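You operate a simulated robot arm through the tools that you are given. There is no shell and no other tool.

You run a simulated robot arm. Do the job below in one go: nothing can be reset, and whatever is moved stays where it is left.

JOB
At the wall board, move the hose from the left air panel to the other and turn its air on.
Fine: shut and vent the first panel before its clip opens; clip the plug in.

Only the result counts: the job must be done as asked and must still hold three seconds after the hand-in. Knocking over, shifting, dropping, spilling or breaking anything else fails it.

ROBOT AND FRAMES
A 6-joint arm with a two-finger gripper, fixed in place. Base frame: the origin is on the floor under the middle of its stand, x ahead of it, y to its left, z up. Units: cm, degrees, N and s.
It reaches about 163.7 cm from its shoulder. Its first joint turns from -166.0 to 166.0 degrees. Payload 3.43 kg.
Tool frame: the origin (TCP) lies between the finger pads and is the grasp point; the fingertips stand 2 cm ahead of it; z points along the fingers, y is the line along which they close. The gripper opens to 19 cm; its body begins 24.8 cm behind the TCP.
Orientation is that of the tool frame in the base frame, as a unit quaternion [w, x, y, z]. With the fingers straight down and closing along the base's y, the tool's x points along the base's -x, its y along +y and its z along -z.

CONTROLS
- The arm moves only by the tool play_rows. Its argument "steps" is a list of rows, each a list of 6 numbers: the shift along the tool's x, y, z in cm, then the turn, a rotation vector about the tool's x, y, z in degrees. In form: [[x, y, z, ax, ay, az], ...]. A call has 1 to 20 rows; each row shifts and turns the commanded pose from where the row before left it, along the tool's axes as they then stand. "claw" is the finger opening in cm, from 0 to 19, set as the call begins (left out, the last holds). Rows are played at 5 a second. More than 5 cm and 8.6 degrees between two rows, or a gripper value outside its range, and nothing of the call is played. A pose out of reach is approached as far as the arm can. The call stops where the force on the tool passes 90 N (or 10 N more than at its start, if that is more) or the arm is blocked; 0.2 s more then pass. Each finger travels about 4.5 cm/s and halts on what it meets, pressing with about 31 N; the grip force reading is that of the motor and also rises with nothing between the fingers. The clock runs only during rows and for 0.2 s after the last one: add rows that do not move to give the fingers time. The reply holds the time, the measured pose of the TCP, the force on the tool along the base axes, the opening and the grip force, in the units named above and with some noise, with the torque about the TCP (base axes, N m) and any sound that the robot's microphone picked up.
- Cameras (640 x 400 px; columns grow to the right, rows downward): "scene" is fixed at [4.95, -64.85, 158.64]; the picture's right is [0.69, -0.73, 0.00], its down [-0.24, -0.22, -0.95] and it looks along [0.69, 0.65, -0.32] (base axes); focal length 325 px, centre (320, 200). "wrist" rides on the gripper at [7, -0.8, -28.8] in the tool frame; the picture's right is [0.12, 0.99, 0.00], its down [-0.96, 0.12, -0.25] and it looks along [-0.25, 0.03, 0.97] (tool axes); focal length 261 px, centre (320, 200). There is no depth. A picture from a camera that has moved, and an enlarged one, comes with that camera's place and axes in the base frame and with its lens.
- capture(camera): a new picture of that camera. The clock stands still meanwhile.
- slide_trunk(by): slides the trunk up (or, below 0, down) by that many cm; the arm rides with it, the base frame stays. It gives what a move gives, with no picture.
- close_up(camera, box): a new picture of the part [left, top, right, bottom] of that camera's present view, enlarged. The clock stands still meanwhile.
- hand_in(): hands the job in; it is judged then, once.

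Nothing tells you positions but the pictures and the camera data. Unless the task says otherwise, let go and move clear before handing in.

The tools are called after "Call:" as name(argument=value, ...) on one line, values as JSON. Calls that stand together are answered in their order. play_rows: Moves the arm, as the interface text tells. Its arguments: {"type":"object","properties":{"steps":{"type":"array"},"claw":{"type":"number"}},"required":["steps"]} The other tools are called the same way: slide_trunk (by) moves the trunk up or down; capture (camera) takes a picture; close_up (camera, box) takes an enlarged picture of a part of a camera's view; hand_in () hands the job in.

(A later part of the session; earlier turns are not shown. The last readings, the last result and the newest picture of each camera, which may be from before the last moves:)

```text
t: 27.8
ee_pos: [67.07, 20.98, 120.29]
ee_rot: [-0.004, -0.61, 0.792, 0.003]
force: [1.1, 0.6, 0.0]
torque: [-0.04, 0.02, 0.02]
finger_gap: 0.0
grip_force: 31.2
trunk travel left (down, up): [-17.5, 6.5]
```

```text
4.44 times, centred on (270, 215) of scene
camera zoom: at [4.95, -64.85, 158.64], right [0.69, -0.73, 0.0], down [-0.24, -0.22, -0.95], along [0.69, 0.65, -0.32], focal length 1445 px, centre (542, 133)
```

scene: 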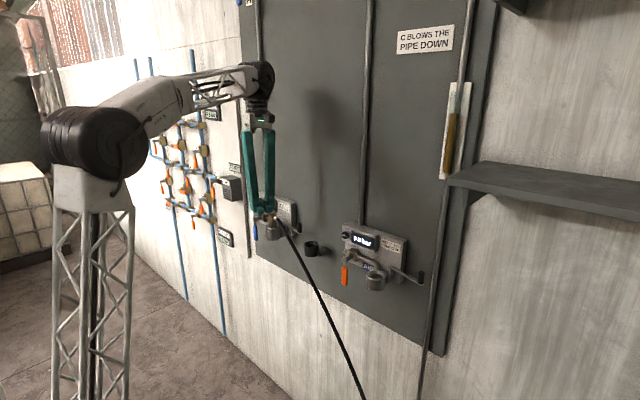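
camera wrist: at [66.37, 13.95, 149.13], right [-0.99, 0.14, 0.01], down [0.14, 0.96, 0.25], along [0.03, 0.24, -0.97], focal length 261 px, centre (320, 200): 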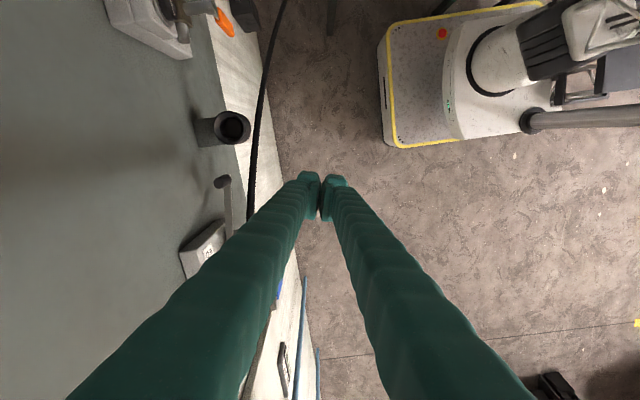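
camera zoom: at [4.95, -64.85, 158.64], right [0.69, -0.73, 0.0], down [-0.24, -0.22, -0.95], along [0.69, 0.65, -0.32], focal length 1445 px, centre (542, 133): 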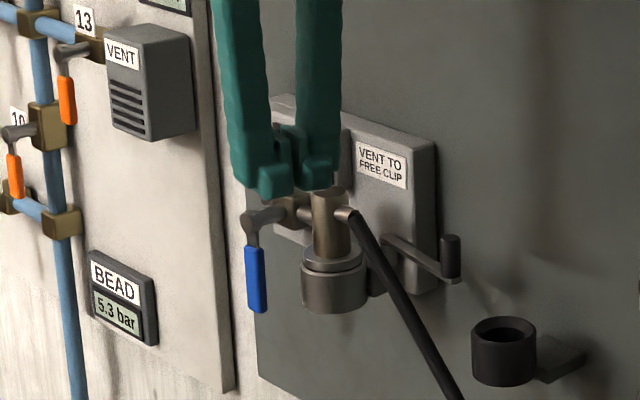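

The lever is fully open and the plug stands free in its socket, with the tool straight down and clear. I'll look closely at the plug and collar to plan the grip height.

Call:
close_up(camera="scene", box=[280, 205, 330, 245])

Call:
close_up(camera="scene", box=[255, 200, 305, 245])

Call:
close_up(camera="scene", box=[225, 110, 295, 225])

```text
10.00 times, centred on (305, 225) of scene
camera zoom: at [4.95, -64.85, 158.64], right [0.69, -0.73, 0.0], down [-0.24, -0.22, -0.95], along [0.69, 0.65, -0.32], focal length 3251 px, centre (470, -50)
```

zoom: 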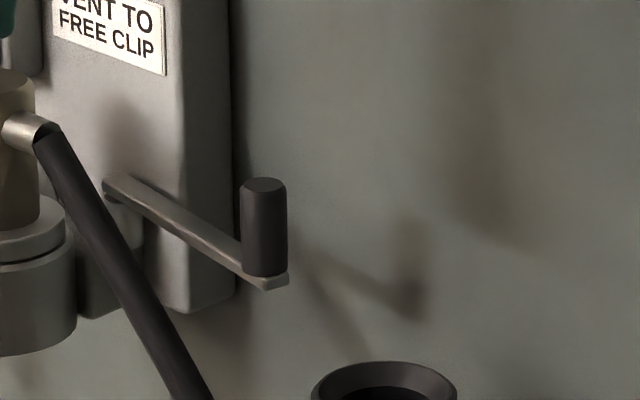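

```text
8.89 times, centred on (280, 222) of scene
camera zoom: at [4.95, -64.85, 158.64], right [0.69, -0.73, 0.0], down [-0.24, -0.22, -0.95], along [0.69, 0.65, -0.32], focal length 2890 px, centre (676, 0)
```

zoom: 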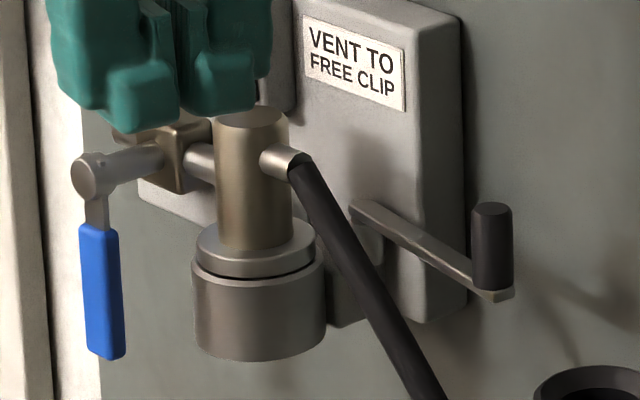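

```text
3.48 times, centred on (260, 168) of scene
camera zoom: at [4.95, -64.85, 158.64], right [0.69, -0.73, 0.0], down [-0.24, -0.22, -0.95], along [0.69, 0.65, -0.32], focal length 1131 px, centre (529, 313)
```

zoom: 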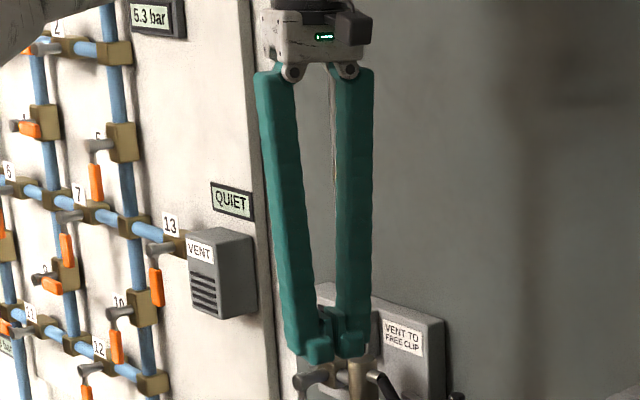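

The plug's brass body spans about z=105.3 to 111.5 above its collar, with the stub near z=109.8. The best grip is tilted, coming from the upper left, so the fingers clear the stub, display box and panel. I'll move over and turn the tool for that.

Call:
play_rows(steps=[[-3.226, 1.088, -1.138, 0, 0, 0], [-3.226, 1.088, -1.138, 0, 0, 0], [-3.226, 1.088, -1.138, 0, 0, 0], [-3.226, 1.088, -1.138, 0, 0, 0], [-3.226, 1.088, -1.138, 0, 0, 0], [0, 0, 0, 0, 0, 7.68], [0, 0, 0, 0, 0, 7.68], [0, 0, 0, 0, 0, 7.68], [0, 0, 0, 0, 0, 7.68], [0, 0, 0, 0, 0, 7.68], [0, 0, 0, 0, 0, 7.68], [0, 0, 0, 0, 0, 7.68], [0, 0, 0, 0, 0, 7.68], [0, 0, 0, 0, 0, 7.68], [0, 0, 0, 0, 0, 7.68], [0, 0, 0, 0, 0, 7.68], [0, 0, 0, 0, 0, 7.68], [0, 0, 0, 0, 0, 7.68], [0, 0, 0, 0, 0, 7.68], [0, 0, 0, 0, 0, 7.68]])

Call:
play_rows(steps=[[0, 0, 0, 0, -7.5, 0], [0, 0, 0, 0, -7.5, 0], [0, 0, 0, 0, -7.5, 0], [0, 0, 0, 0, -7.5, 0], [0, 0, 0, 0, 0, 0], [0, 0, 0, 0, 0, 0]], claw=5)

Call:
capture(camera="wrist")

Call:
capture(camera="scene")

```text
t: 32.0
ee_pos: [66.06, 37.91, 126.17]
ee_rot: [-0.005, 0.344, 0.939, 0.0]
force: [0.3, 0.6, -0.4]
torque: [0.0, 0.02, 0.01]
finger_gap: 0.0
grip_force: 30.1
trunk travel left (down, up): [-17.5, 6.5]
```

```text
t: 33.4
ee_pos: [65.88, 38.07, 126.11]
ee_rot: [0.24, 0.33, 0.909, -0.089]
force: [0.9, 0.3, -0.3]
torque: [-0.02, 0.0, 0.0]
finger_gap: 4.98
grip_force: 0.1
trunk travel left (down, up): [-17.5, 6.5]
```

```text
taken
camera wrist: at [49.87, 50.47, 147.62], right [0.56, 0.83, -0.06], down [0.62, -0.37, 0.69], along [0.55, -0.43, -0.72], focal length 261 px, centre (320, 200)
```

wrist: 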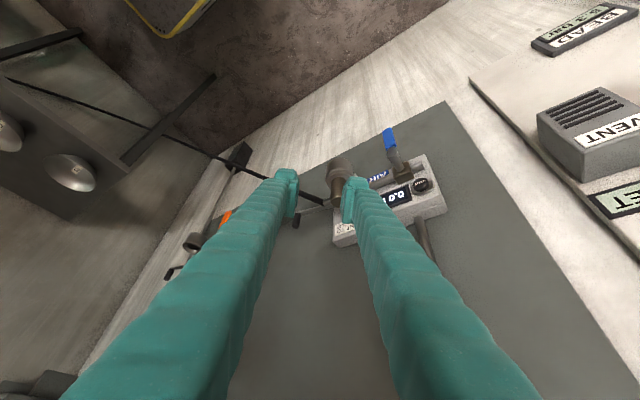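

```text
taken
```

scene: 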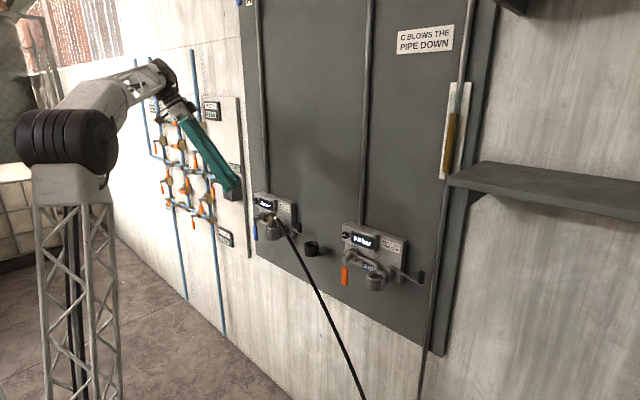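

I'm in the tilted pre-grasp orientation with the fingers 5 cm open, and the plug is visible between them. I'll zoom in to refine the plug axis.

Call:
close_up(camera="wrist", box=[270, 130, 450, 260])

```text
3.08 times, centred on (360, 195) of wrist
camera zoom: at [49.87, 50.47, 147.62], right [0.56, 0.83, -0.06], down [0.62, -0.37, 0.69], along [0.55, -0.43, -0.72], focal length 802 px, centre (197, 215)
```

zoom: 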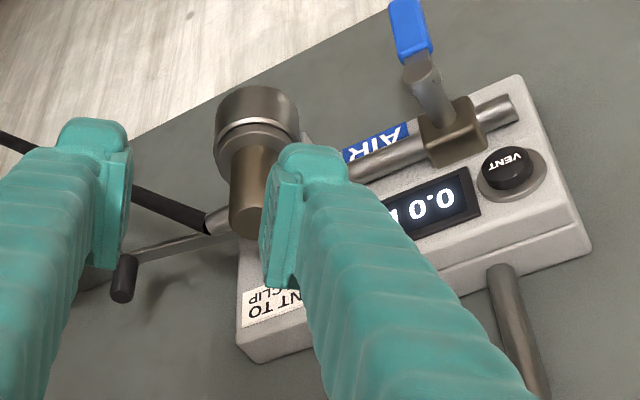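

My prediction for the plug top matches the view to a few pixels. I'll move to 10 cm back along the approach line and check alignment.

Call:
play_rows(steps=[[-0.77, 0.979, 2.88, 0, 0, 0], [-0.77, 0.979, 2.88, 0, 0, 0], [-0.77, 0.979, 2.88, 0, 0, 0], [-0.77, 0.979, 2.88, 0, 0, 0], [0, 0, 0, 0, 0, 0]], claw=4.9)

Call:
close_up(camera="wrist", box=[230, 120, 410, 250])

Call:
close_up(camera="scene", box=[220, 170, 320, 250])

```text
t: 34.6
ee_pos: [74.71, 35.41, 117.74]
ee_rot: [0.24, 0.33, 0.909, -0.089]
force: [0.9, -0.1, 1.0]
torque: [0.0, 0.02, 0.0]
finger_gap: 4.9
grip_force: 0.1
trunk travel left (down, up): [-17.5, 6.5]
```

```text
3.08 times, centred on (320, 185) of wrist
camera zoom: at [58.78, 48.07, 139.37], right [0.56, 0.83, -0.06], down [0.62, -0.37, 0.69], along [0.55, -0.43, -0.72], focal length 802 px, centre (320, 246)
```

zoom: 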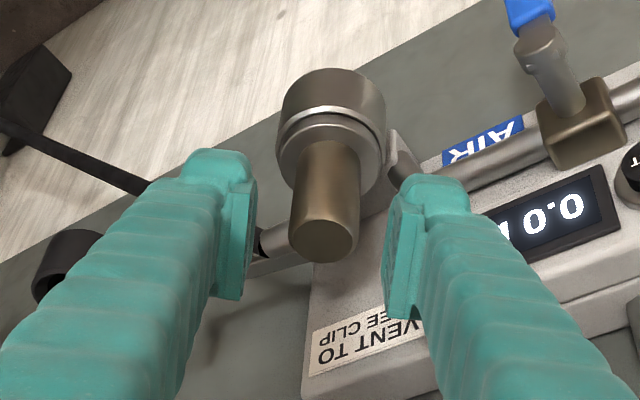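

```text
5.00 times, centred on (270, 210) of scene
camera zoom: at [4.95, -64.85, 158.64], right [0.69, -0.73, 0.0], down [-0.24, -0.22, -0.95], along [0.69, 0.65, -0.32], focal length 1625 px, centre (570, 150)
```

zoom: 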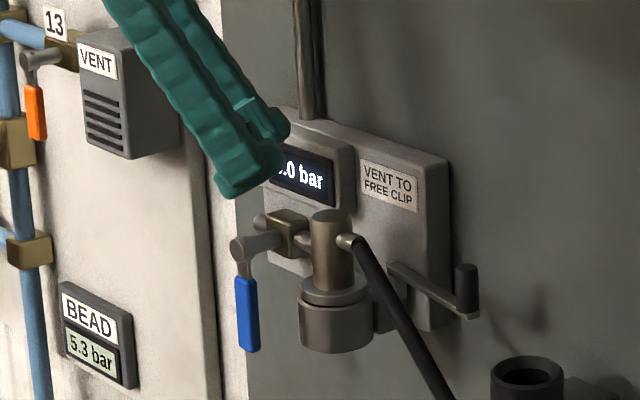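

Alignment looks right, with the plug centred between the pads and the stub just beyond the left fingertip. I'll advance 7 cm and check again.

Call:
play_rows(steps=[[0, 0, 1.75, 0, 0, 0], [0, 0, 1.75, 0, 0, 0], [0, 0, 1.75, 0, 0, 0], [0, 0, 1.75, 0, 0, 0], [0, 0, 0, 0, 0, 0]])

Call:
close_up(camera="wrist", box=[250, 130, 390, 230])

Call:
close_up(camera="scene", box=[250, 180, 320, 240])

```text
t: 35.8
ee_pos: [77.39, 33.27, 111.6]
ee_rot: [0.239, 0.331, 0.909, -0.09]
force: [-0.1, -0.4, 0.1]
torque: [0.03, 0.01, 0.02]
finger_gap: 4.91
grip_force: 0.0
trunk travel left (down, up): [-17.5, 6.5]
```

```text
4.00 times, centred on (320, 180) of wrist
camera zoom: at [61.39, 45.86, 133.2], right [0.56, 0.83, -0.06], down [0.62, -0.37, 0.69], along [0.55, -0.42, -0.72], focal length 1043 px, centre (320, 280)
```

zoom: 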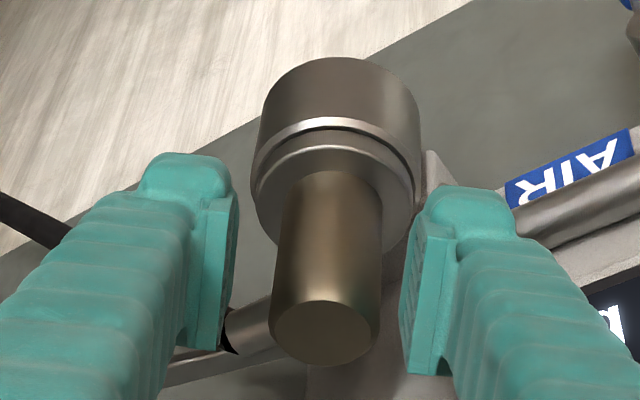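

```text
6.67 times, centred on (285, 210) of scene
camera zoom: at [4.95, -64.85, 158.64], right [0.69, -0.73, 0.0], down [-0.24, -0.22, -0.95], along [0.69, 0.65, -0.32], focal length 2167 px, centre (553, 133)
```

zoom: 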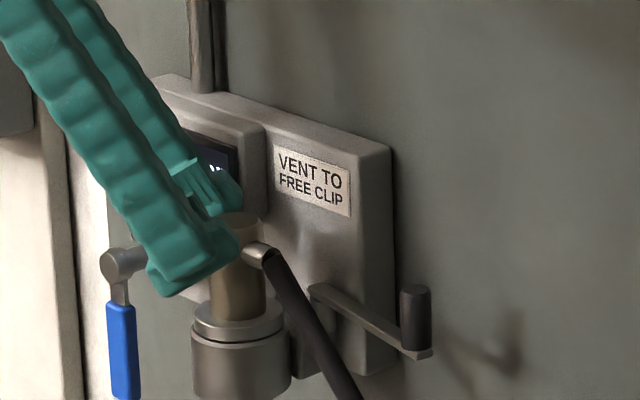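

There's good clearance on both sides of the plug. I'll advance the last 3 cm, shifted slightly so the left pad stays clear of the stub.

Call:
play_rows(steps=[[0.57, 0.1, 0.2, 0, 0, 0], [0, 0, 0.95, 0, 0, 0], [0, 0, 0.95, 0, 0, 0], [0, 0, 0.95, 0, 0, 0], [0, 0, 0, 0, 0, 0]])

Call:
close_up(camera="wrist", box=[250, 130, 390, 230])

Call:
close_up(camera="scene", box=[250, 180, 320, 240])

```text
t: 37.0
ee_pos: [78.32, 32.73, 108.6]
ee_rot: [0.239, 0.331, 0.908, -0.089]
force: [-0.4, -0.2, -0.2]
torque: [-0.04, 0.02, 0.01]
finger_gap: 4.92
grip_force: 0.1
trunk travel left (down, up): [-17.5, 6.5]
```

```text
4.00 times, centred on (320, 180) of wrist
camera zoom: at [62.38, 45.26, 130.16], right [0.56, 0.83, -0.06], down [0.62, -0.37, 0.69], along [0.55, -0.43, -0.72], focal length 1043 px, centre (320, 280)
```

zoom: 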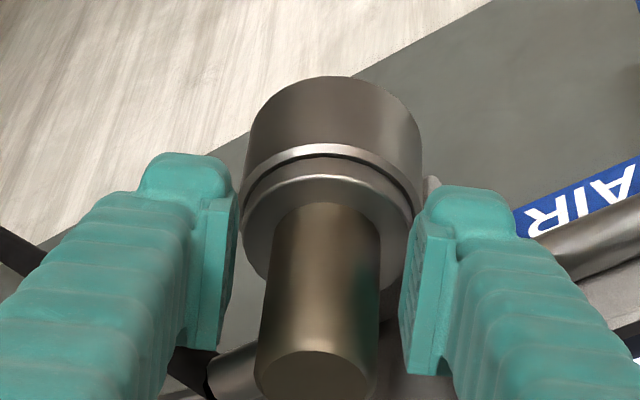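

```text
6.67 times, centred on (285, 210) of scene
camera zoom: at [4.95, -64.85, 158.64], right [0.69, -0.73, 0.0], down [-0.24, -0.22, -0.95], along [0.69, 0.65, -0.32], focal length 2167 px, centre (553, 133)
```

zoom: 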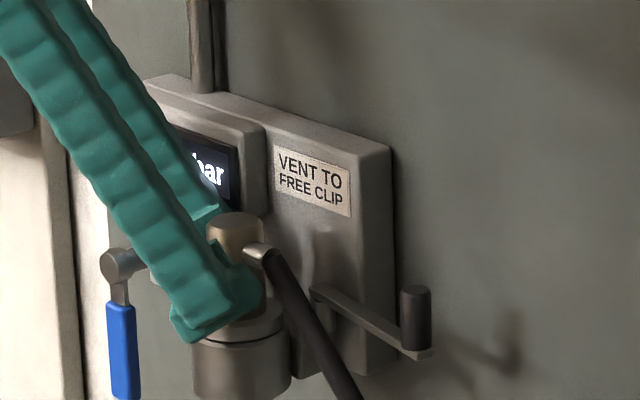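

The pads are on either side of the brass body, above the collar and below the stub. Closing on it now.

Call:
play_rows(steps=[[0, 0, 0, 0, 0, 0], [0, 0, 0, 0, 0, 0], [0, 0, 0, 0, 0, 0], [0, 0, 0, 0, 0, 0], [0, 0, 0, 0, 0, 0]], claw=0)

Call:
close_up(camera="wrist", box=[250, 130, 390, 230])

Call:
close_up(camera="scene", box=[250, 180, 320, 240])

```text
t: 38.2
ee_pos: [78.41, 32.8, 108.74]
ee_rot: [0.239, 0.331, 0.908, -0.09]
force: [0.2, 0.9, 0.8]
torque: [-0.01, -0.02, -0.03]
finger_gap: 3.28
grip_force: 31.0
trunk travel left (down, up): [-17.5, 6.5]
```

```text
4.00 times, centred on (320, 180) of wrist
camera zoom: at [62.37, 45.26, 130.17], right [0.56, 0.83, -0.06], down [0.62, -0.37, 0.69], along [0.55, -0.43, -0.72], focal length 1043 px, centre (320, 280)
```

zoom: 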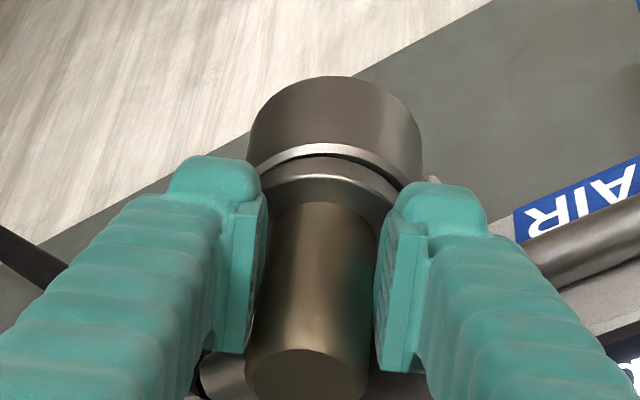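

```text
6.67 times, centred on (285, 210) of scene
camera zoom: at [4.95, -64.85, 158.64], right [0.69, -0.73, 0.0], down [-0.24, -0.22, -0.95], along [0.69, 0.65, -0.32], focal length 2167 px, centre (553, 133)
```

zoom: 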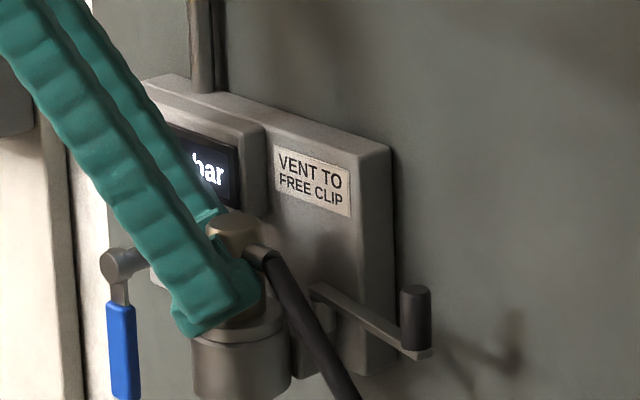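

The grip is firm, with a gap of 3.28 cm matching the plug's diameter. I'll lift straight up a little and check that the plug comes with it.

Call:
play_rows(steps=[[-0.248, 0, -0.435, 0, 0, 0], [-0.248, 0, -0.435, 0, 0, 0], [-0.248, 0, -0.435, 0, 0, 0], [-0.248, 0, -0.435, 0, 0, 0], [-0.248, 0, -0.435, 0, 0, 0], [-0.248, 0, -0.435, 0, 0, 0]])

Call:
close_up(camera="wrist", box=[250, 130, 390, 230])

Call:
close_up(camera="scene", box=[250, 180, 320, 240])

```text
t: 39.6
ee_pos: [78.31, 32.63, 111.64]
ee_rot: [0.239, 0.33, 0.909, -0.089]
force: [-0.7, -0.3, -1.4]
torque: [0.05, 0.02, 0.03]
finger_gap: 3.26
grip_force: 31.0
trunk travel left (down, up): [-17.5, 6.5]
```

```text
4.00 times, centred on (320, 180) of wrist
camera zoom: at [62.34, 45.17, 133.12], right [0.56, 0.83, -0.06], down [0.62, -0.37, 0.69], along [0.55, -0.43, -0.72], focal length 1043 px, centre (320, 280)
```

zoom: 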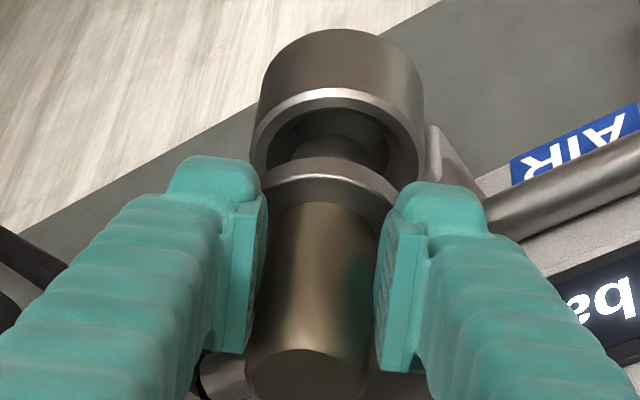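

```text
6.67 times, centred on (285, 210) of scene
camera zoom: at [4.95, -64.85, 158.64], right [0.69, -0.73, 0.0], down [-0.24, -0.22, -0.95], along [0.69, 0.65, -0.32], focal length 2167 px, centre (553, 133)
```

zoom: 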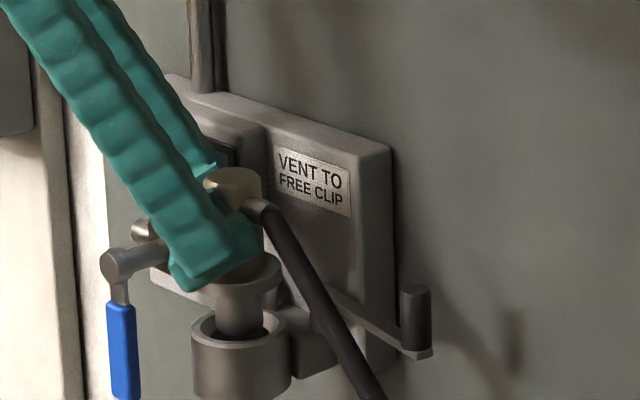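

The plug is rising cleanly with almost no load, and its lower pin is visible. I'll lift another 5 cm to clear the socket.

Call:
play_rows(steps=[[-0.495, 0, -0.869, 0, 0, 0], [-0.495, 0, -0.869, 0, 0, 0], [-0.495, 0, -0.869, 0, 0, 0], [-0.495, 0, -0.869, 0, 0, 0], [-0.495, 0, -0.869, 0, 0, 0]])

Call:
close_up(camera="wrist", box=[220, 90, 420, 230])

Call:
close_up(camera="scene", box=[250, 170, 330, 240])

```text
t: 40.8
ee_pos: [78.27, 32.68, 116.56]
ee_rot: [0.239, 0.33, 0.909, -0.089]
force: [0.4, 0.0, -1.2]
torque: [0.02, 0.03, 0.0]
finger_gap: 3.26
grip_force: 30.7
trunk travel left (down, up): [-17.5, 6.5]
```

```text
2.86 times, centred on (320, 160) of wrist
camera zoom: at [62.28, 45.16, 138.15], right [0.56, 0.83, -0.06], down [0.62, -0.37, 0.69], along [0.55, -0.43, -0.72], focal length 745 px, centre (320, 314)
```

zoom: 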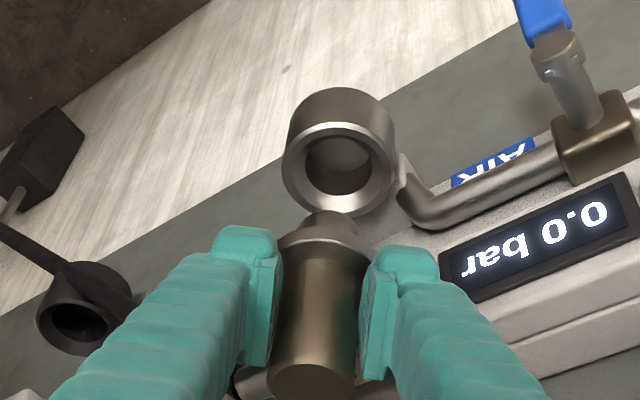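

```text
5.71 times, centred on (290, 205) of scene
camera zoom: at [4.95, -64.85, 158.64], right [0.69, -0.73, 0.0], down [-0.24, -0.22, -0.95], along [0.69, 0.65, -0.32], focal length 1858 px, centre (491, 171)
```

zoom: 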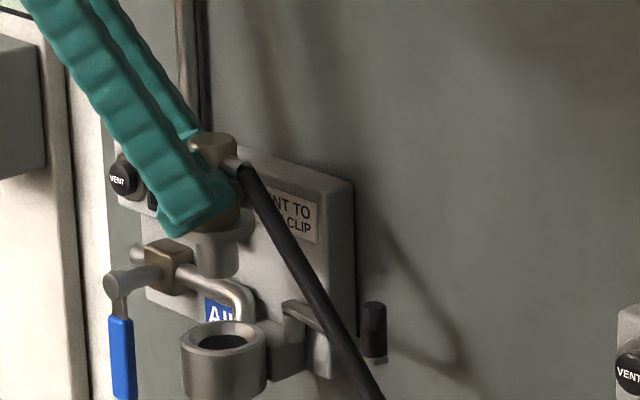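

The plug is fully out, with its pin about 5 cm above the socket. I'll back off from the wall and carry it toward the right panel, stopping partway to check the hose.

Call:
play_rows(steps=[[2.668, -2.572, -1.508, 0, 0, 0], [2.668, -2.572, -1.508, 0, 0, 0], [-1.7235, -2.3746, 0.992, 0, 0, 0], [-1.7235, -2.3746, 0.992, 0, 0, 0], [-1.7235, -2.3746, 0.992, 0, 0, 0], [-1.7235, -2.3746, 0.992, 0, 0, 0], [-1.7235, -2.3746, 0.992, 0, 0, 0], [-1.7235, -2.3746, 0.992, 0, 0, 0]])

Call:
capture(camera="scene")

Call:
capture(camera="wrist")

```text
t: 42.6
ee_pos: [70.16, 14.2, 116.58]
ee_rot: [0.239, 0.329, 0.909, -0.089]
force: [0.4, 0.1, -0.6]
torque: [-0.05, 0.01, -0.04]
finger_gap: 3.29
grip_force: 30.9
trunk travel left (down, up): [-17.5, 6.5]
```

```text
taken
```

scene: 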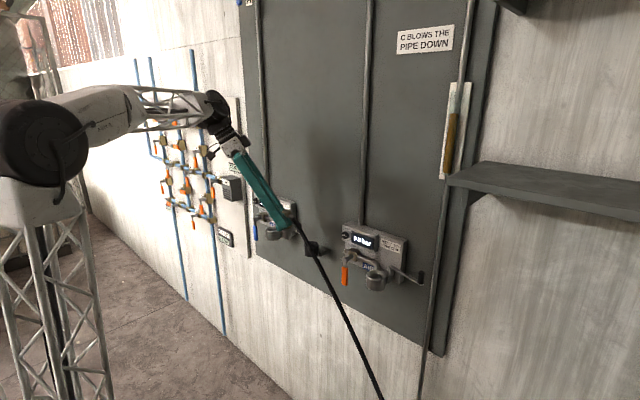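

```text
taken
camera wrist: at [54.28, 26.8, 138.21], right [0.56, 0.83, -0.06], down [0.62, -0.37, 0.69], along [0.55, -0.42, -0.72], focal length 261 px, centre (320, 200)
```

wrist: 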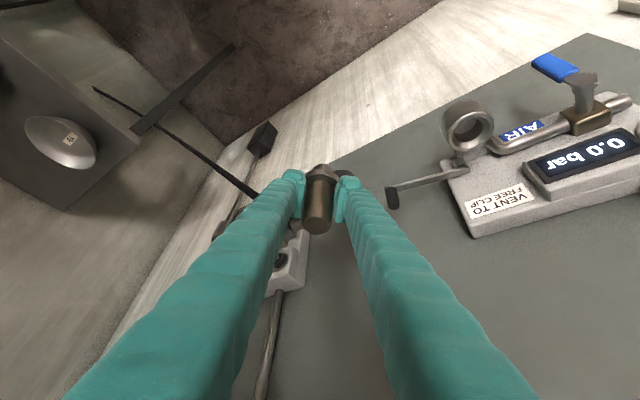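

The plug is held securely and the hose follows freely. I'll carry on to in front of the right panel.

Call:
play_rows(steps=[[-1.7235, -2.3746, 0.992, 0, 0, 0], [-1.7235, -2.3746, 0.992, 0, 0, 0], [-1.7235, -2.3746, 0.992, 0, 0, 0], [-1.7235, -2.3746, 0.992, 0, 0, 0], [-1.7235, -2.3746, 0.992, 0, 0, 0], [-1.7235, -2.3746, 0.992, 0, 0, 0], [-1.7235, -2.3746, 0.992, 0, 0, 0], [-1.7235, -2.3746, 0.992, 0, 0, 0], [-1.7235, -2.3746, 0.992, 0, 0, 0], [-1.7235, -2.3746, 0.992, 0, 0, 0], [0, 0, 0, 0, 0, 0]])

Call:
capture(camera="scene")

Call:
capture(camera="wrist")

Call:
close_up(camera="scene", box=[320, 190, 440, 300])

```text
t: 45.0
ee_pos: [70.03, -16.76, 116.68]
ee_rot: [0.239, 0.33, 0.909, -0.089]
force: [0.1, 0.6, -1.7]
torque: [0.0, 0.02, -0.04]
finger_gap: 3.25
grip_force: 30.5
trunk travel left (down, up): [-17.5, 6.5]
```

```text
taken
```

scene: 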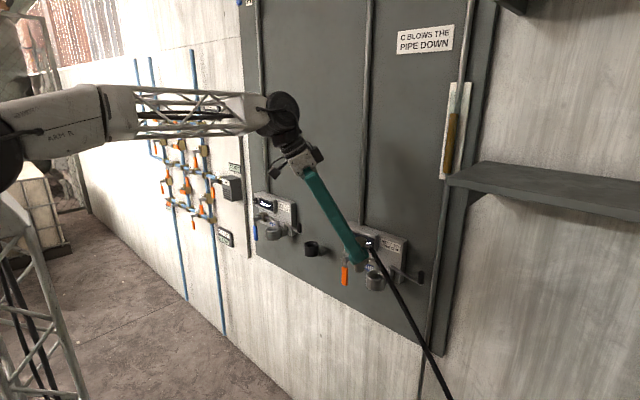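

```text
taken
camera wrist: at [54.09, -4.16, 138.21], right [0.56, 0.83, -0.06], down [0.62, -0.37, 0.69], along [0.55, -0.42, -0.72], focal length 261 px, centre (320, 200)
```

wrist: 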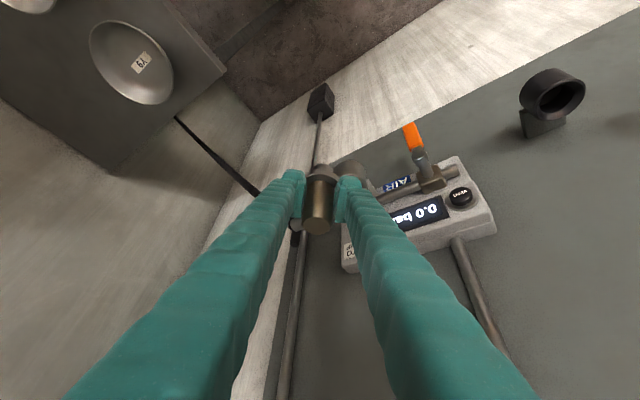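

```text
3.64 times, centred on (380, 245) of scene
camera zoom: at [4.95, -64.85, 158.64], right [0.69, -0.73, 0.0], down [-0.24, -0.22, -0.95], along [0.69, 0.65, -0.32], focal length 1182 px, centre (102, 36)
```

zoom: 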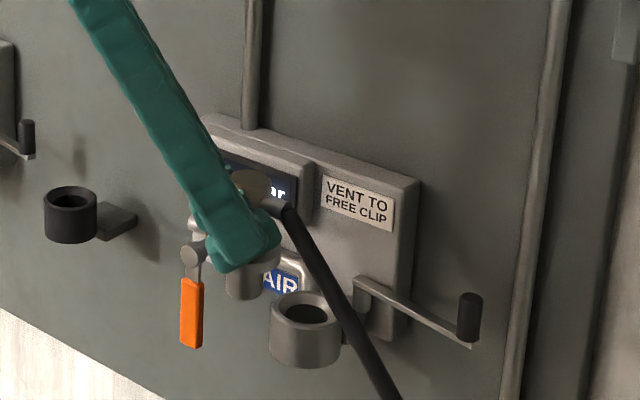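

I'm in front of the right panel with the plug secure. I'll move it in over the right socket at the same height and compare with the view I had over the left socket, to align by eye.

Call:
play_rows(steps=[[-1.845, 1.725, 1.081, 0, 0, 0], [-1.845, 1.725, 1.081, 0, 0, 0], [-1.845, 1.725, 1.081, 0, 0, 0], [0, 0, 0, 0, 0, 0], [0, 0, 0, 0, 0, 0]])

Call:
close_up(camera="wrist", box=[220, 90, 420, 230])

Call:
close_up(camera="scene", box=[340, 210, 420, 300])

```text
t: 46.2
ee_pos: [78.14, -16.85, 116.37]
ee_rot: [0.239, 0.33, 0.909, -0.089]
force: [-0.5, 0.3, -2.6]
torque: [0.04, 0.08, -0.01]
finger_gap: 3.24
grip_force: 30.7
trunk travel left (down, up): [-17.5, 6.5]
```

```text
2.86 times, centred on (320, 160) of wrist
camera zoom: at [62.19, -4.32, 137.97], right [0.56, 0.83, -0.06], down [0.62, -0.37, 0.69], along [0.55, -0.43, -0.72], focal length 745 px, centre (320, 314)
```

zoom: 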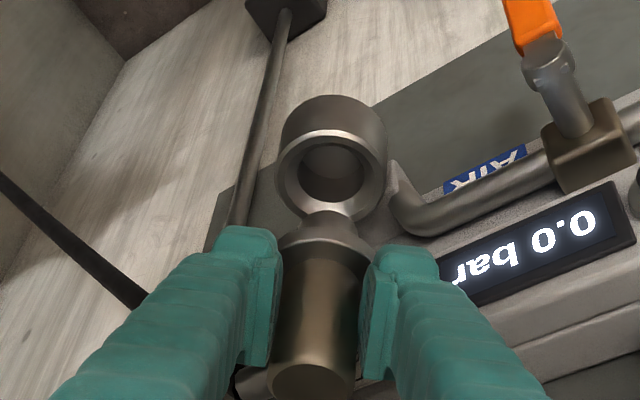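

```text
4.44 times, centred on (380, 255) of scene
camera zoom: at [4.95, -64.85, 158.64], right [0.69, -0.73, 0.0], down [-0.24, -0.22, -0.95], along [0.69, 0.65, -0.32], focal length 1445 px, centre (53, -44)
```

zoom: 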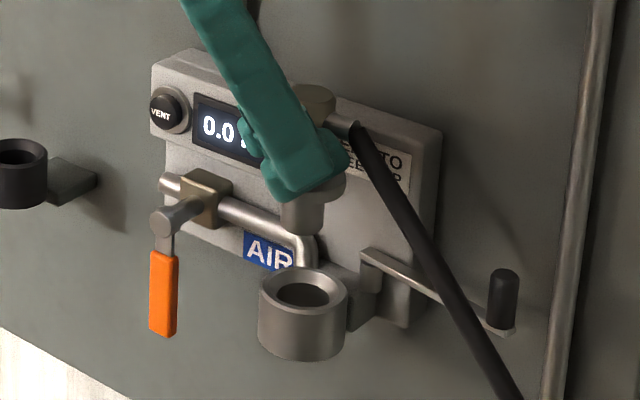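

The sockets turn out to be exactly 50 cm apart, so I'm about half a centimetre short. I'll make that small correction and compare again.

Call:
play_rows(steps=[[-0.419, -0.319, 0.068, 0, 0, 0], [0, 0, 0, 0, 0, 0], [0, 0, 0, 0, 0, 0]])

Call:
close_up(camera="wrist", box=[220, 90, 420, 230])

Call:
close_up(camera="scene", box=[350, 225, 400, 295])

```text
t: 47.0
ee_pos: [78.43, -17.41, 116.51]
ee_rot: [0.239, 0.331, 0.908, -0.09]
force: [0.0, 0.3, -2.4]
torque: [0.01, 0.01, -0.02]
finger_gap: 3.24
grip_force: 31.2
trunk travel left (down, up): [-17.5, 6.5]
```

```text
2.86 times, centred on (320, 160) of wrist
camera zoom: at [62.4, -4.84, 138.1], right [0.56, 0.83, -0.06], down [0.62, -0.37, 0.69], along [0.55, -0.42, -0.72], focal length 745 px, centre (320, 314)
```

zoom: 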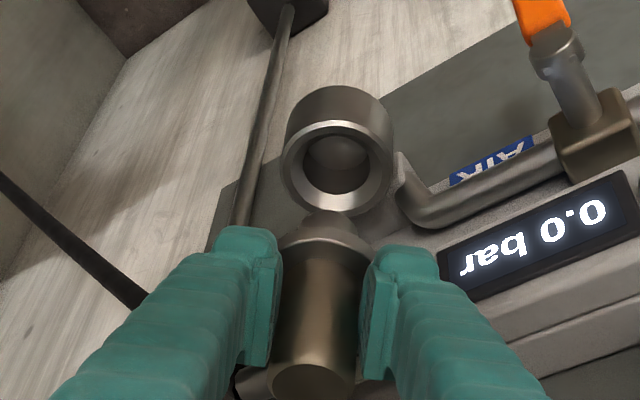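

```text
5.71 times, centred on (375, 260) of scene
camera zoom: at [4.95, -64.85, 158.64], right [0.69, -0.73, 0.0], down [-0.24, -0.22, -0.95], along [0.69, 0.65, -0.32], focal length 1858 px, centre (6, -143)
```

zoom: 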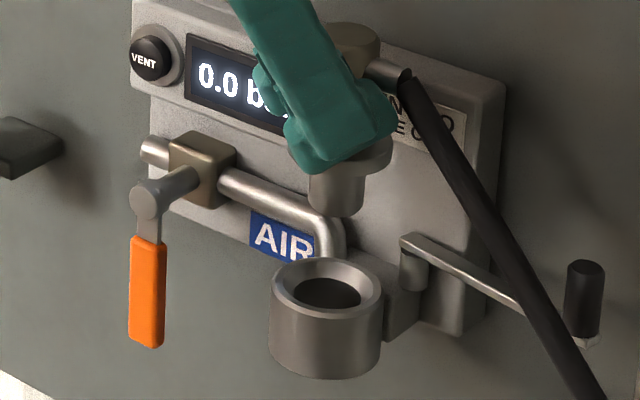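

The socket rim now matches the left-socket view to within a pixel or two. I'll trim a millimetre and lower until the pin is just above the socket mouth.

Call:
play_rows(steps=[[0.067, -0.064, -0.038, 0, 0, 0], [0.495, 0, 0.869, 0, 0, 0], [0.495, 0, 0.869, 0, 0, 0], [0.495, 0, 0.869, 0, 0, 0], [0.495, 0, 0.869, 0, 0, 0], [0, 0, 0, 0, 0, 0]])

Call:
close_up(camera="wrist", box=[250, 110, 390, 230])

Call:
close_up(camera="scene", box=[350, 225, 400, 295])

```text
t: 48.4
ee_pos: [78.47, -17.36, 112.62]
ee_rot: [0.239, 0.331, 0.908, -0.09]
force: [-0.2, -0.3, -1.5]
torque: [0.04, 0.01, -0.01]
finger_gap: 3.24
grip_force: 31.2
trunk travel left (down, up): [-17.5, 6.5]
```

```text
3.33 times, centred on (320, 170) of wrist
camera zoom: at [62.49, -4.83, 134.2], right [0.56, 0.83, -0.06], down [0.62, -0.37, 0.69], along [0.55, -0.43, -0.72], focal length 869 px, centre (320, 300)
```

zoom: 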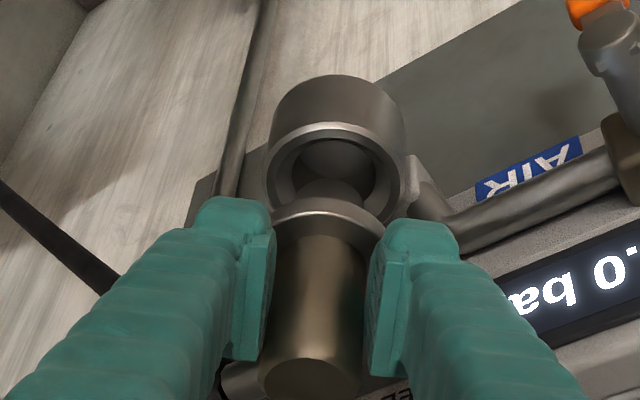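

```text
5.71 times, centred on (375, 260) of scene
camera zoom: at [4.95, -64.85, 158.64], right [0.69, -0.73, 0.0], down [-0.24, -0.22, -0.95], along [0.69, 0.65, -0.32], focal length 1858 px, centre (6, -143)
```

zoom: 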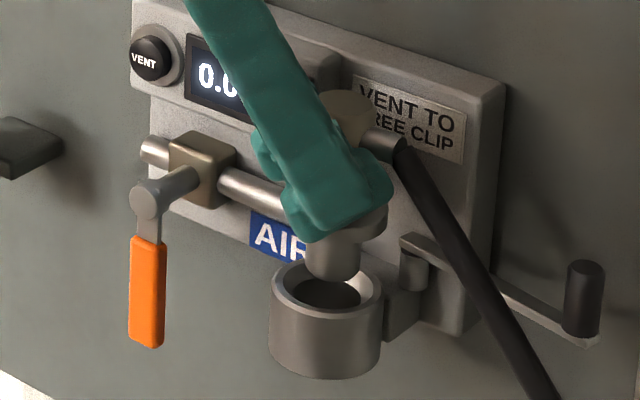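

The pin is just above the socket mouth but looks slightly right of centre in the scene view. I'll zoom in to measure it before going in.

Call:
close_up(camera="scene", box=[361, 246, 391, 276])

Call:
close_up(camera="wrist", box=[295, 125, 355, 185])

```text
13.33 times, centred on (376, 261) of scene
camera zoom: at [4.95, -64.85, 158.64], right [0.69, -0.73, 0.0], down [-0.24, -0.22, -0.95], along [0.69, 0.65, -0.32], focal length 4334 px, centre (-427, -613)
```

zoom: 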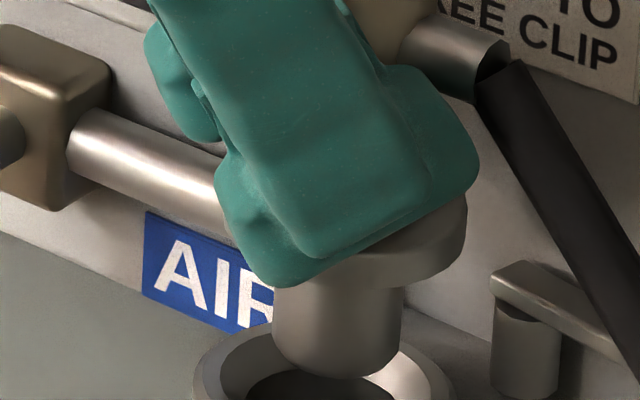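

```text
6.67 times, centred on (325, 155) of wrist
camera zoom: at [62.49, -4.83, 134.2], right [0.56, 0.83, -0.06], down [0.62, -0.37, 0.69], along [0.55, -0.43, -0.72], focal length 1738 px, centre (287, 500)
```

zoom: 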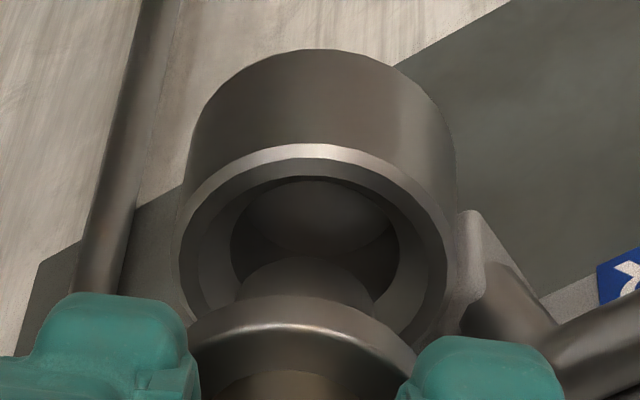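

Measured from both cameras, the pin is about 2.5 mm off centre, and the bore has about 3 mm of play. I'll correct by 1.2 mm in x and 2 mm in y, then lower it in slowly.

Call:
play_rows(steps=[[0.191, 0.076, -0.109, 0, 0, 0], [0.248, 0, 0.435, 0, 0, 0], [0.248, 0, 0.435, 0, 0, 0], [0.248, 0, 0.435, 0, 0, 0], [0.248, 0, 0.435, 0, 0, 0], [0.248, 0, 0.435, 0, 0, 0], [0, 0, 0, 0, 0, 0]])

Call:
close_up(camera="wrist", box=[250, 110, 390, 230])

Call:
close_up(camera="scene", box=[350, 230, 400, 300])

```text
t: 50.0
ee_pos: [78.41, -17.23, 110.14]
ee_rot: [0.239, 0.33, 0.909, -0.089]
force: [0.3, 0.2, -1.4]
torque: [0.02, 0.02, -0.01]
finger_gap: 3.26
grip_force: 31.7
trunk travel left (down, up): [-17.5, 6.5]
```

```text
3.33 times, centred on (320, 170) of wrist
camera zoom: at [62.32, -4.69, 131.65], right [0.56, 0.83, -0.06], down [0.62, -0.37, 0.69], along [0.55, -0.42, -0.72], focal length 869 px, centre (320, 300)
```

zoom: 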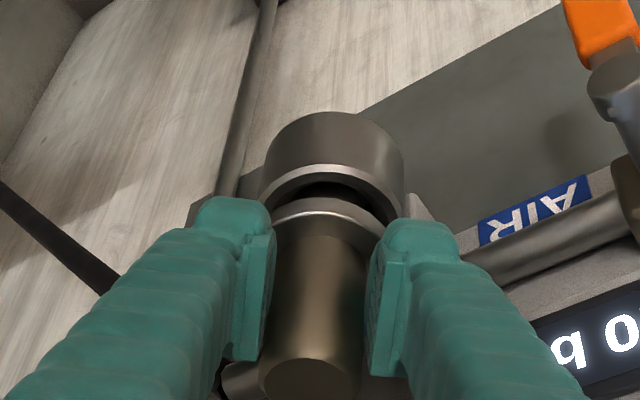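

```text
5.71 times, centred on (375, 265) of scene
camera zoom: at [4.95, -64.85, 158.64], right [0.69, -0.73, 0.0], down [-0.24, -0.22, -0.95], along [0.69, 0.65, -0.32], focal length 1858 px, centre (6, -171)
```

zoom: 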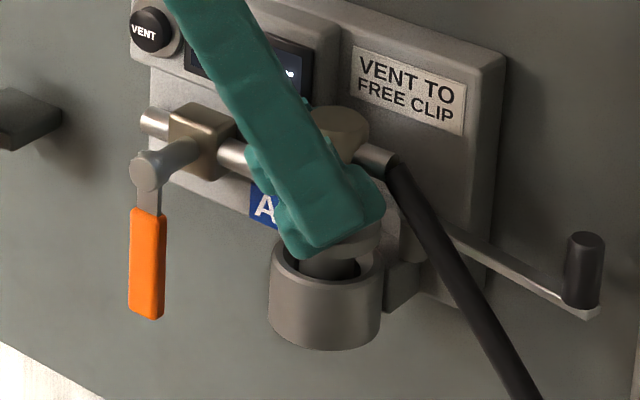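

The pin has entered with no contact force. I'll go on down in small steps until the collar seats.

Call:
play_rows(steps=[[0.149, 0, 0.261, 0, 0, 0], [0.149, 0, 0.261, 0, 0, 0], [0.149, 0, 0.261, 0, 0, 0], [0.149, 0, 0.261, 0, 0, 0], [0.149, 0, 0.261, 0, 0, 0], [0, 0, 0, 0, 0, 0]])

Call:
close_up(camera="wrist", box=[250, 110, 390, 230])

Call:
close_up(camera="scene", box=[350, 230, 400, 300])

```text
t: 51.4
ee_pos: [78.28, -17.36, 108.53]
ee_rot: [0.239, 0.33, 0.909, -0.089]
force: [0.3, -0.9, 3.1]
torque: [-0.06, -0.05, 0.0]
finger_gap: 3.23
grip_force: 30.7
trunk travel left (down, up): [-17.5, 6.5]
```

```text
3.33 times, centred on (320, 170) of wrist
camera zoom: at [62.36, -4.76, 130.14], right [0.56, 0.83, -0.06], down [0.62, -0.37, 0.69], along [0.55, -0.43, -0.72], focal length 869 px, centre (320, 300)
```

zoom: 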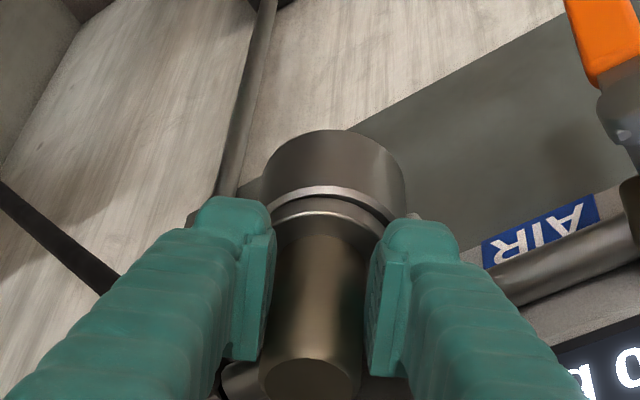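

```text
5.71 times, centred on (375, 265) of scene
camera zoom: at [4.95, -64.85, 158.64], right [0.69, -0.73, 0.0], down [-0.24, -0.22, -0.95], along [0.69, 0.65, -0.32], focal length 1858 px, centre (6, -171)
```

zoom: 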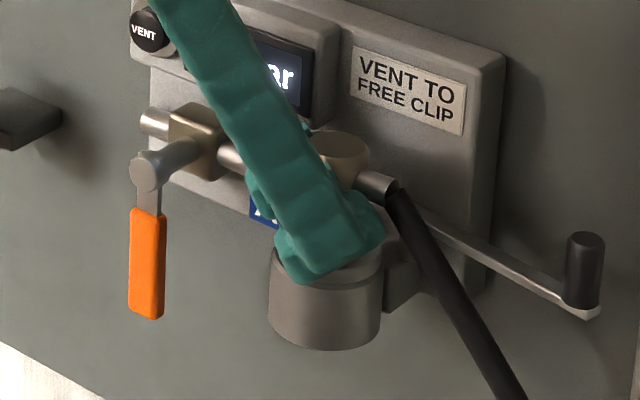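

The collar is just touching, at about 3 N. I'll press down a few more millimetres to make sure it's seated.

Call:
play_rows(steps=[[0.1, 0, 0.174, 0, 0, 0], [0.1, 0, 0.174, 0, 0, 0], [0, 0, 0, 0, 0, 0]])

Call:
close_up(camera="wrist", box=[250, 130, 390, 230])

Call:
close_up(camera="scene", box=[350, 240, 400, 290])

```text
t: 52.2
ee_pos: [78.28, -17.28, 108.2]
ee_rot: [0.24, 0.331, 0.908, -0.089]
force: [5.1, 2.0, 24.1]
torque: [-0.22, -0.35, 0.05]
finger_gap: 3.26
grip_force: 31.1
trunk travel left (down, up): [-17.5, 6.5]
```

```text
4.00 times, centred on (320, 180) of wrist
camera zoom: at [62.26, -4.7, 129.81], right [0.56, 0.83, -0.06], down [0.62, -0.37, 0.69], along [0.55, -0.43, -0.72], focal length 1043 px, centre (320, 280)
```

zoom: 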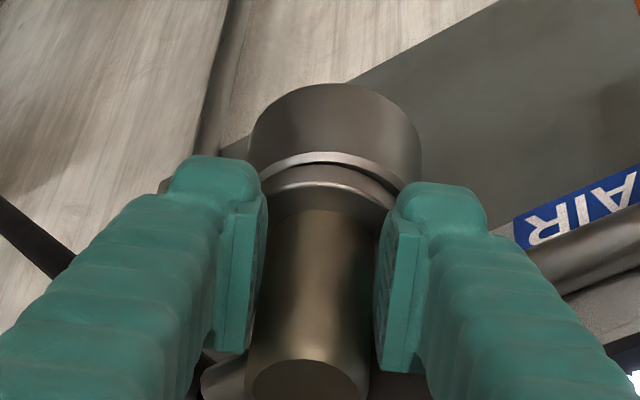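

```text
8.00 times, centred on (375, 265) of scene
camera zoom: at [4.95, -64.85, 158.64], right [0.69, -0.73, 0.0], down [-0.24, -0.22, -0.95], along [0.69, 0.65, -0.32], focal length 2601 px, centre (-120, -320)
```

zoom: 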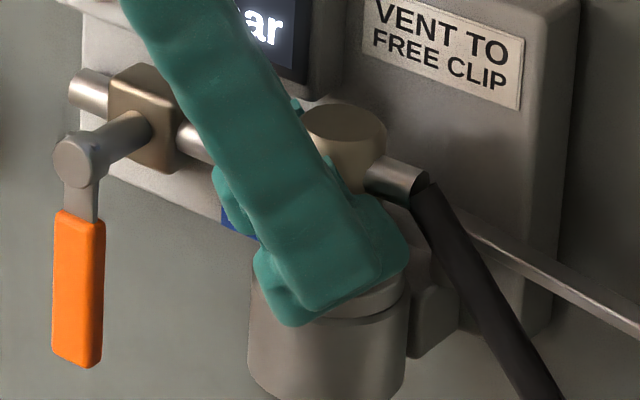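

The plug is seated, with 24 N of upward reaction at the same height as on the left. I'll ease off the downward push, open the fingers slightly and check that it stays put.

Call:
play_rows(steps=[[-0.124, 0, -0.217, 0, 0, 0], [0, 0, 0, 0, 0, 0], [0, 0, 0, 0, 0, 0]], claw=4.9)

Call:
close_up(camera="wrist", box=[250, 130, 390, 230])

Call:
close_up(camera="scene", box=[350, 240, 400, 290])

```text
t: 53.0
ee_pos: [78.29, -17.18, 108.37]
ee_rot: [0.239, 0.331, 0.909, -0.09]
force: [0.1, 0.1, 0.1]
torque: [-0.02, 0.02, 0.01]
finger_gap: 4.9
grip_force: 0.1
trunk travel left (down, up): [-17.5, 6.5]
```

```text
4.00 times, centred on (320, 180) of wrist
camera zoom: at [62.34, -4.73, 129.97], right [0.56, 0.83, -0.06], down [0.62, -0.37, 0.69], along [0.55, -0.43, -0.72], focal length 1043 px, centre (320, 280)
```

zoom: 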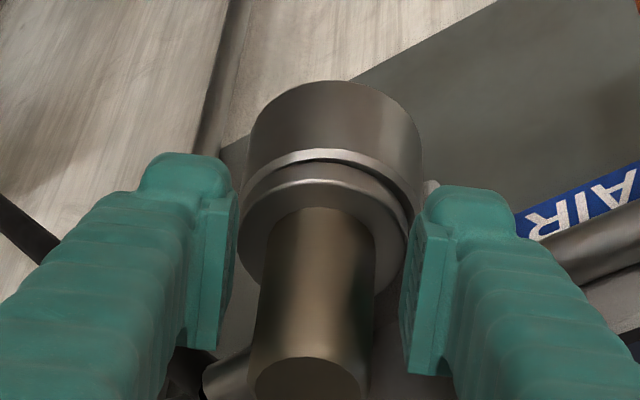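

```text
8.00 times, centred on (375, 265) of scene
camera zoom: at [4.95, -64.85, 158.64], right [0.69, -0.73, 0.0], down [-0.24, -0.22, -0.95], along [0.69, 0.65, -0.32], focal length 2601 px, centre (-120, -320)
```

zoom: 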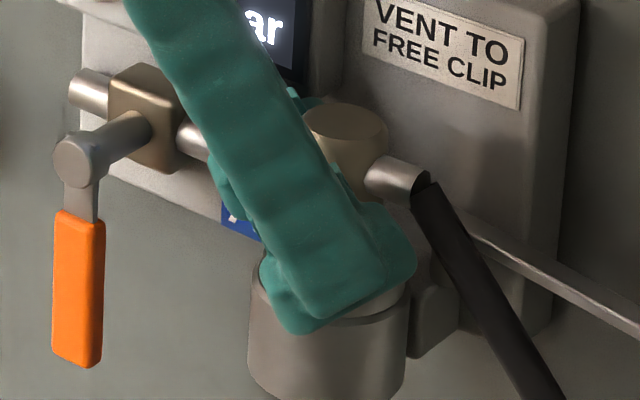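

Released, and the plug stands in the socket by itself. I'll back straight out along the approach line.

Call:
play_rows(steps=[[0, 0, -1, 0, 0, 0], [0, 0, -1.5, 0, 0, 0], [0, 0, -2.5, 0, 0, 0], [0, 0, -3, 0, 0, 0], [0, 0, -3, 0, 0, 0], [0, 0, -3, 0, 0, 0], [0, 0, 0, 0, 0, 0]])

Call:
capture(camera="wrist")

Call:
close_up(camera="scene", box=[330, 210, 440, 300])

Call:
close_up(camera="wrist", box=[220, 110, 420, 250])

```text
t: 54.6
ee_pos: [73.11, -12.84, 120.69]
ee_rot: [0.239, 0.331, 0.909, -0.089]
force: [-0.4, -0.3, 0.0]
torque: [0.01, -0.02, 0.01]
finger_gap: 4.91
grip_force: 0.1
trunk travel left (down, up): [-17.5, 6.5]
```

```text
taken
camera wrist: at [57.09, -0.27, 142.33], right [0.56, 0.83, -0.06], down [0.62, -0.37, 0.69], along [0.55, -0.43, -0.72], focal length 261 px, centre (320, 200)
```

wrist: 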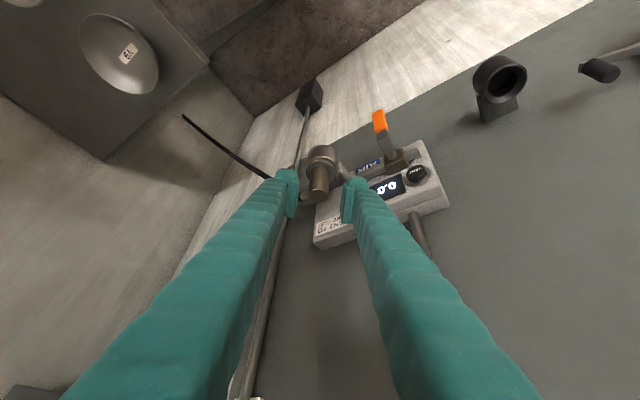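

```text
4.44 times, centred on (385, 255) of scene
camera zoom: at [4.95, -64.85, 158.64], right [0.69, -0.73, 0.0], down [-0.24, -0.22, -0.95], along [0.69, 0.65, -0.32], focal length 1445 px, centre (31, -44)
```

zoom: 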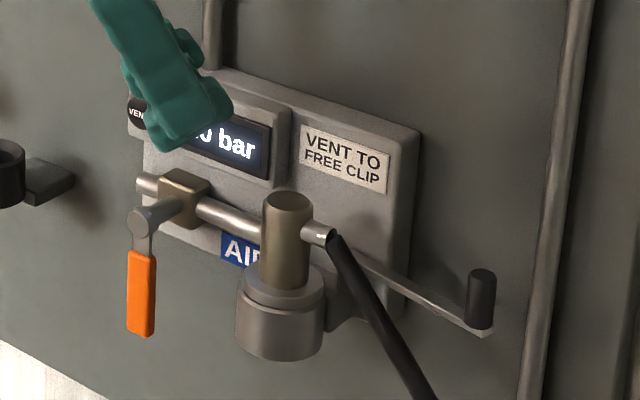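

```text
2.86 times, centred on (320, 180) of wrist
camera zoom: at [57.09, -0.27, 142.33], right [0.56, 0.83, -0.06], down [0.62, -0.37, 0.69], along [0.55, -0.43, -0.72], focal length 745 px, centre (320, 257)
```

zoom: 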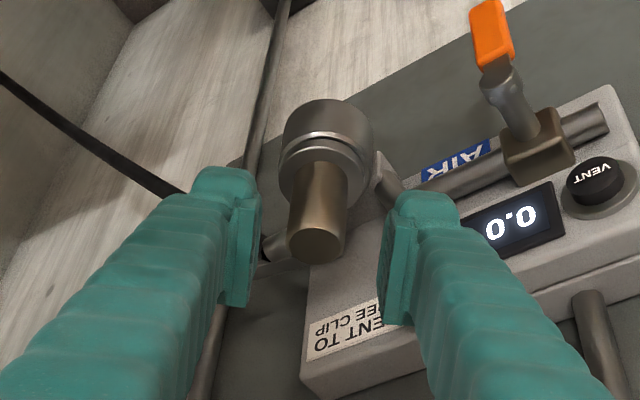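

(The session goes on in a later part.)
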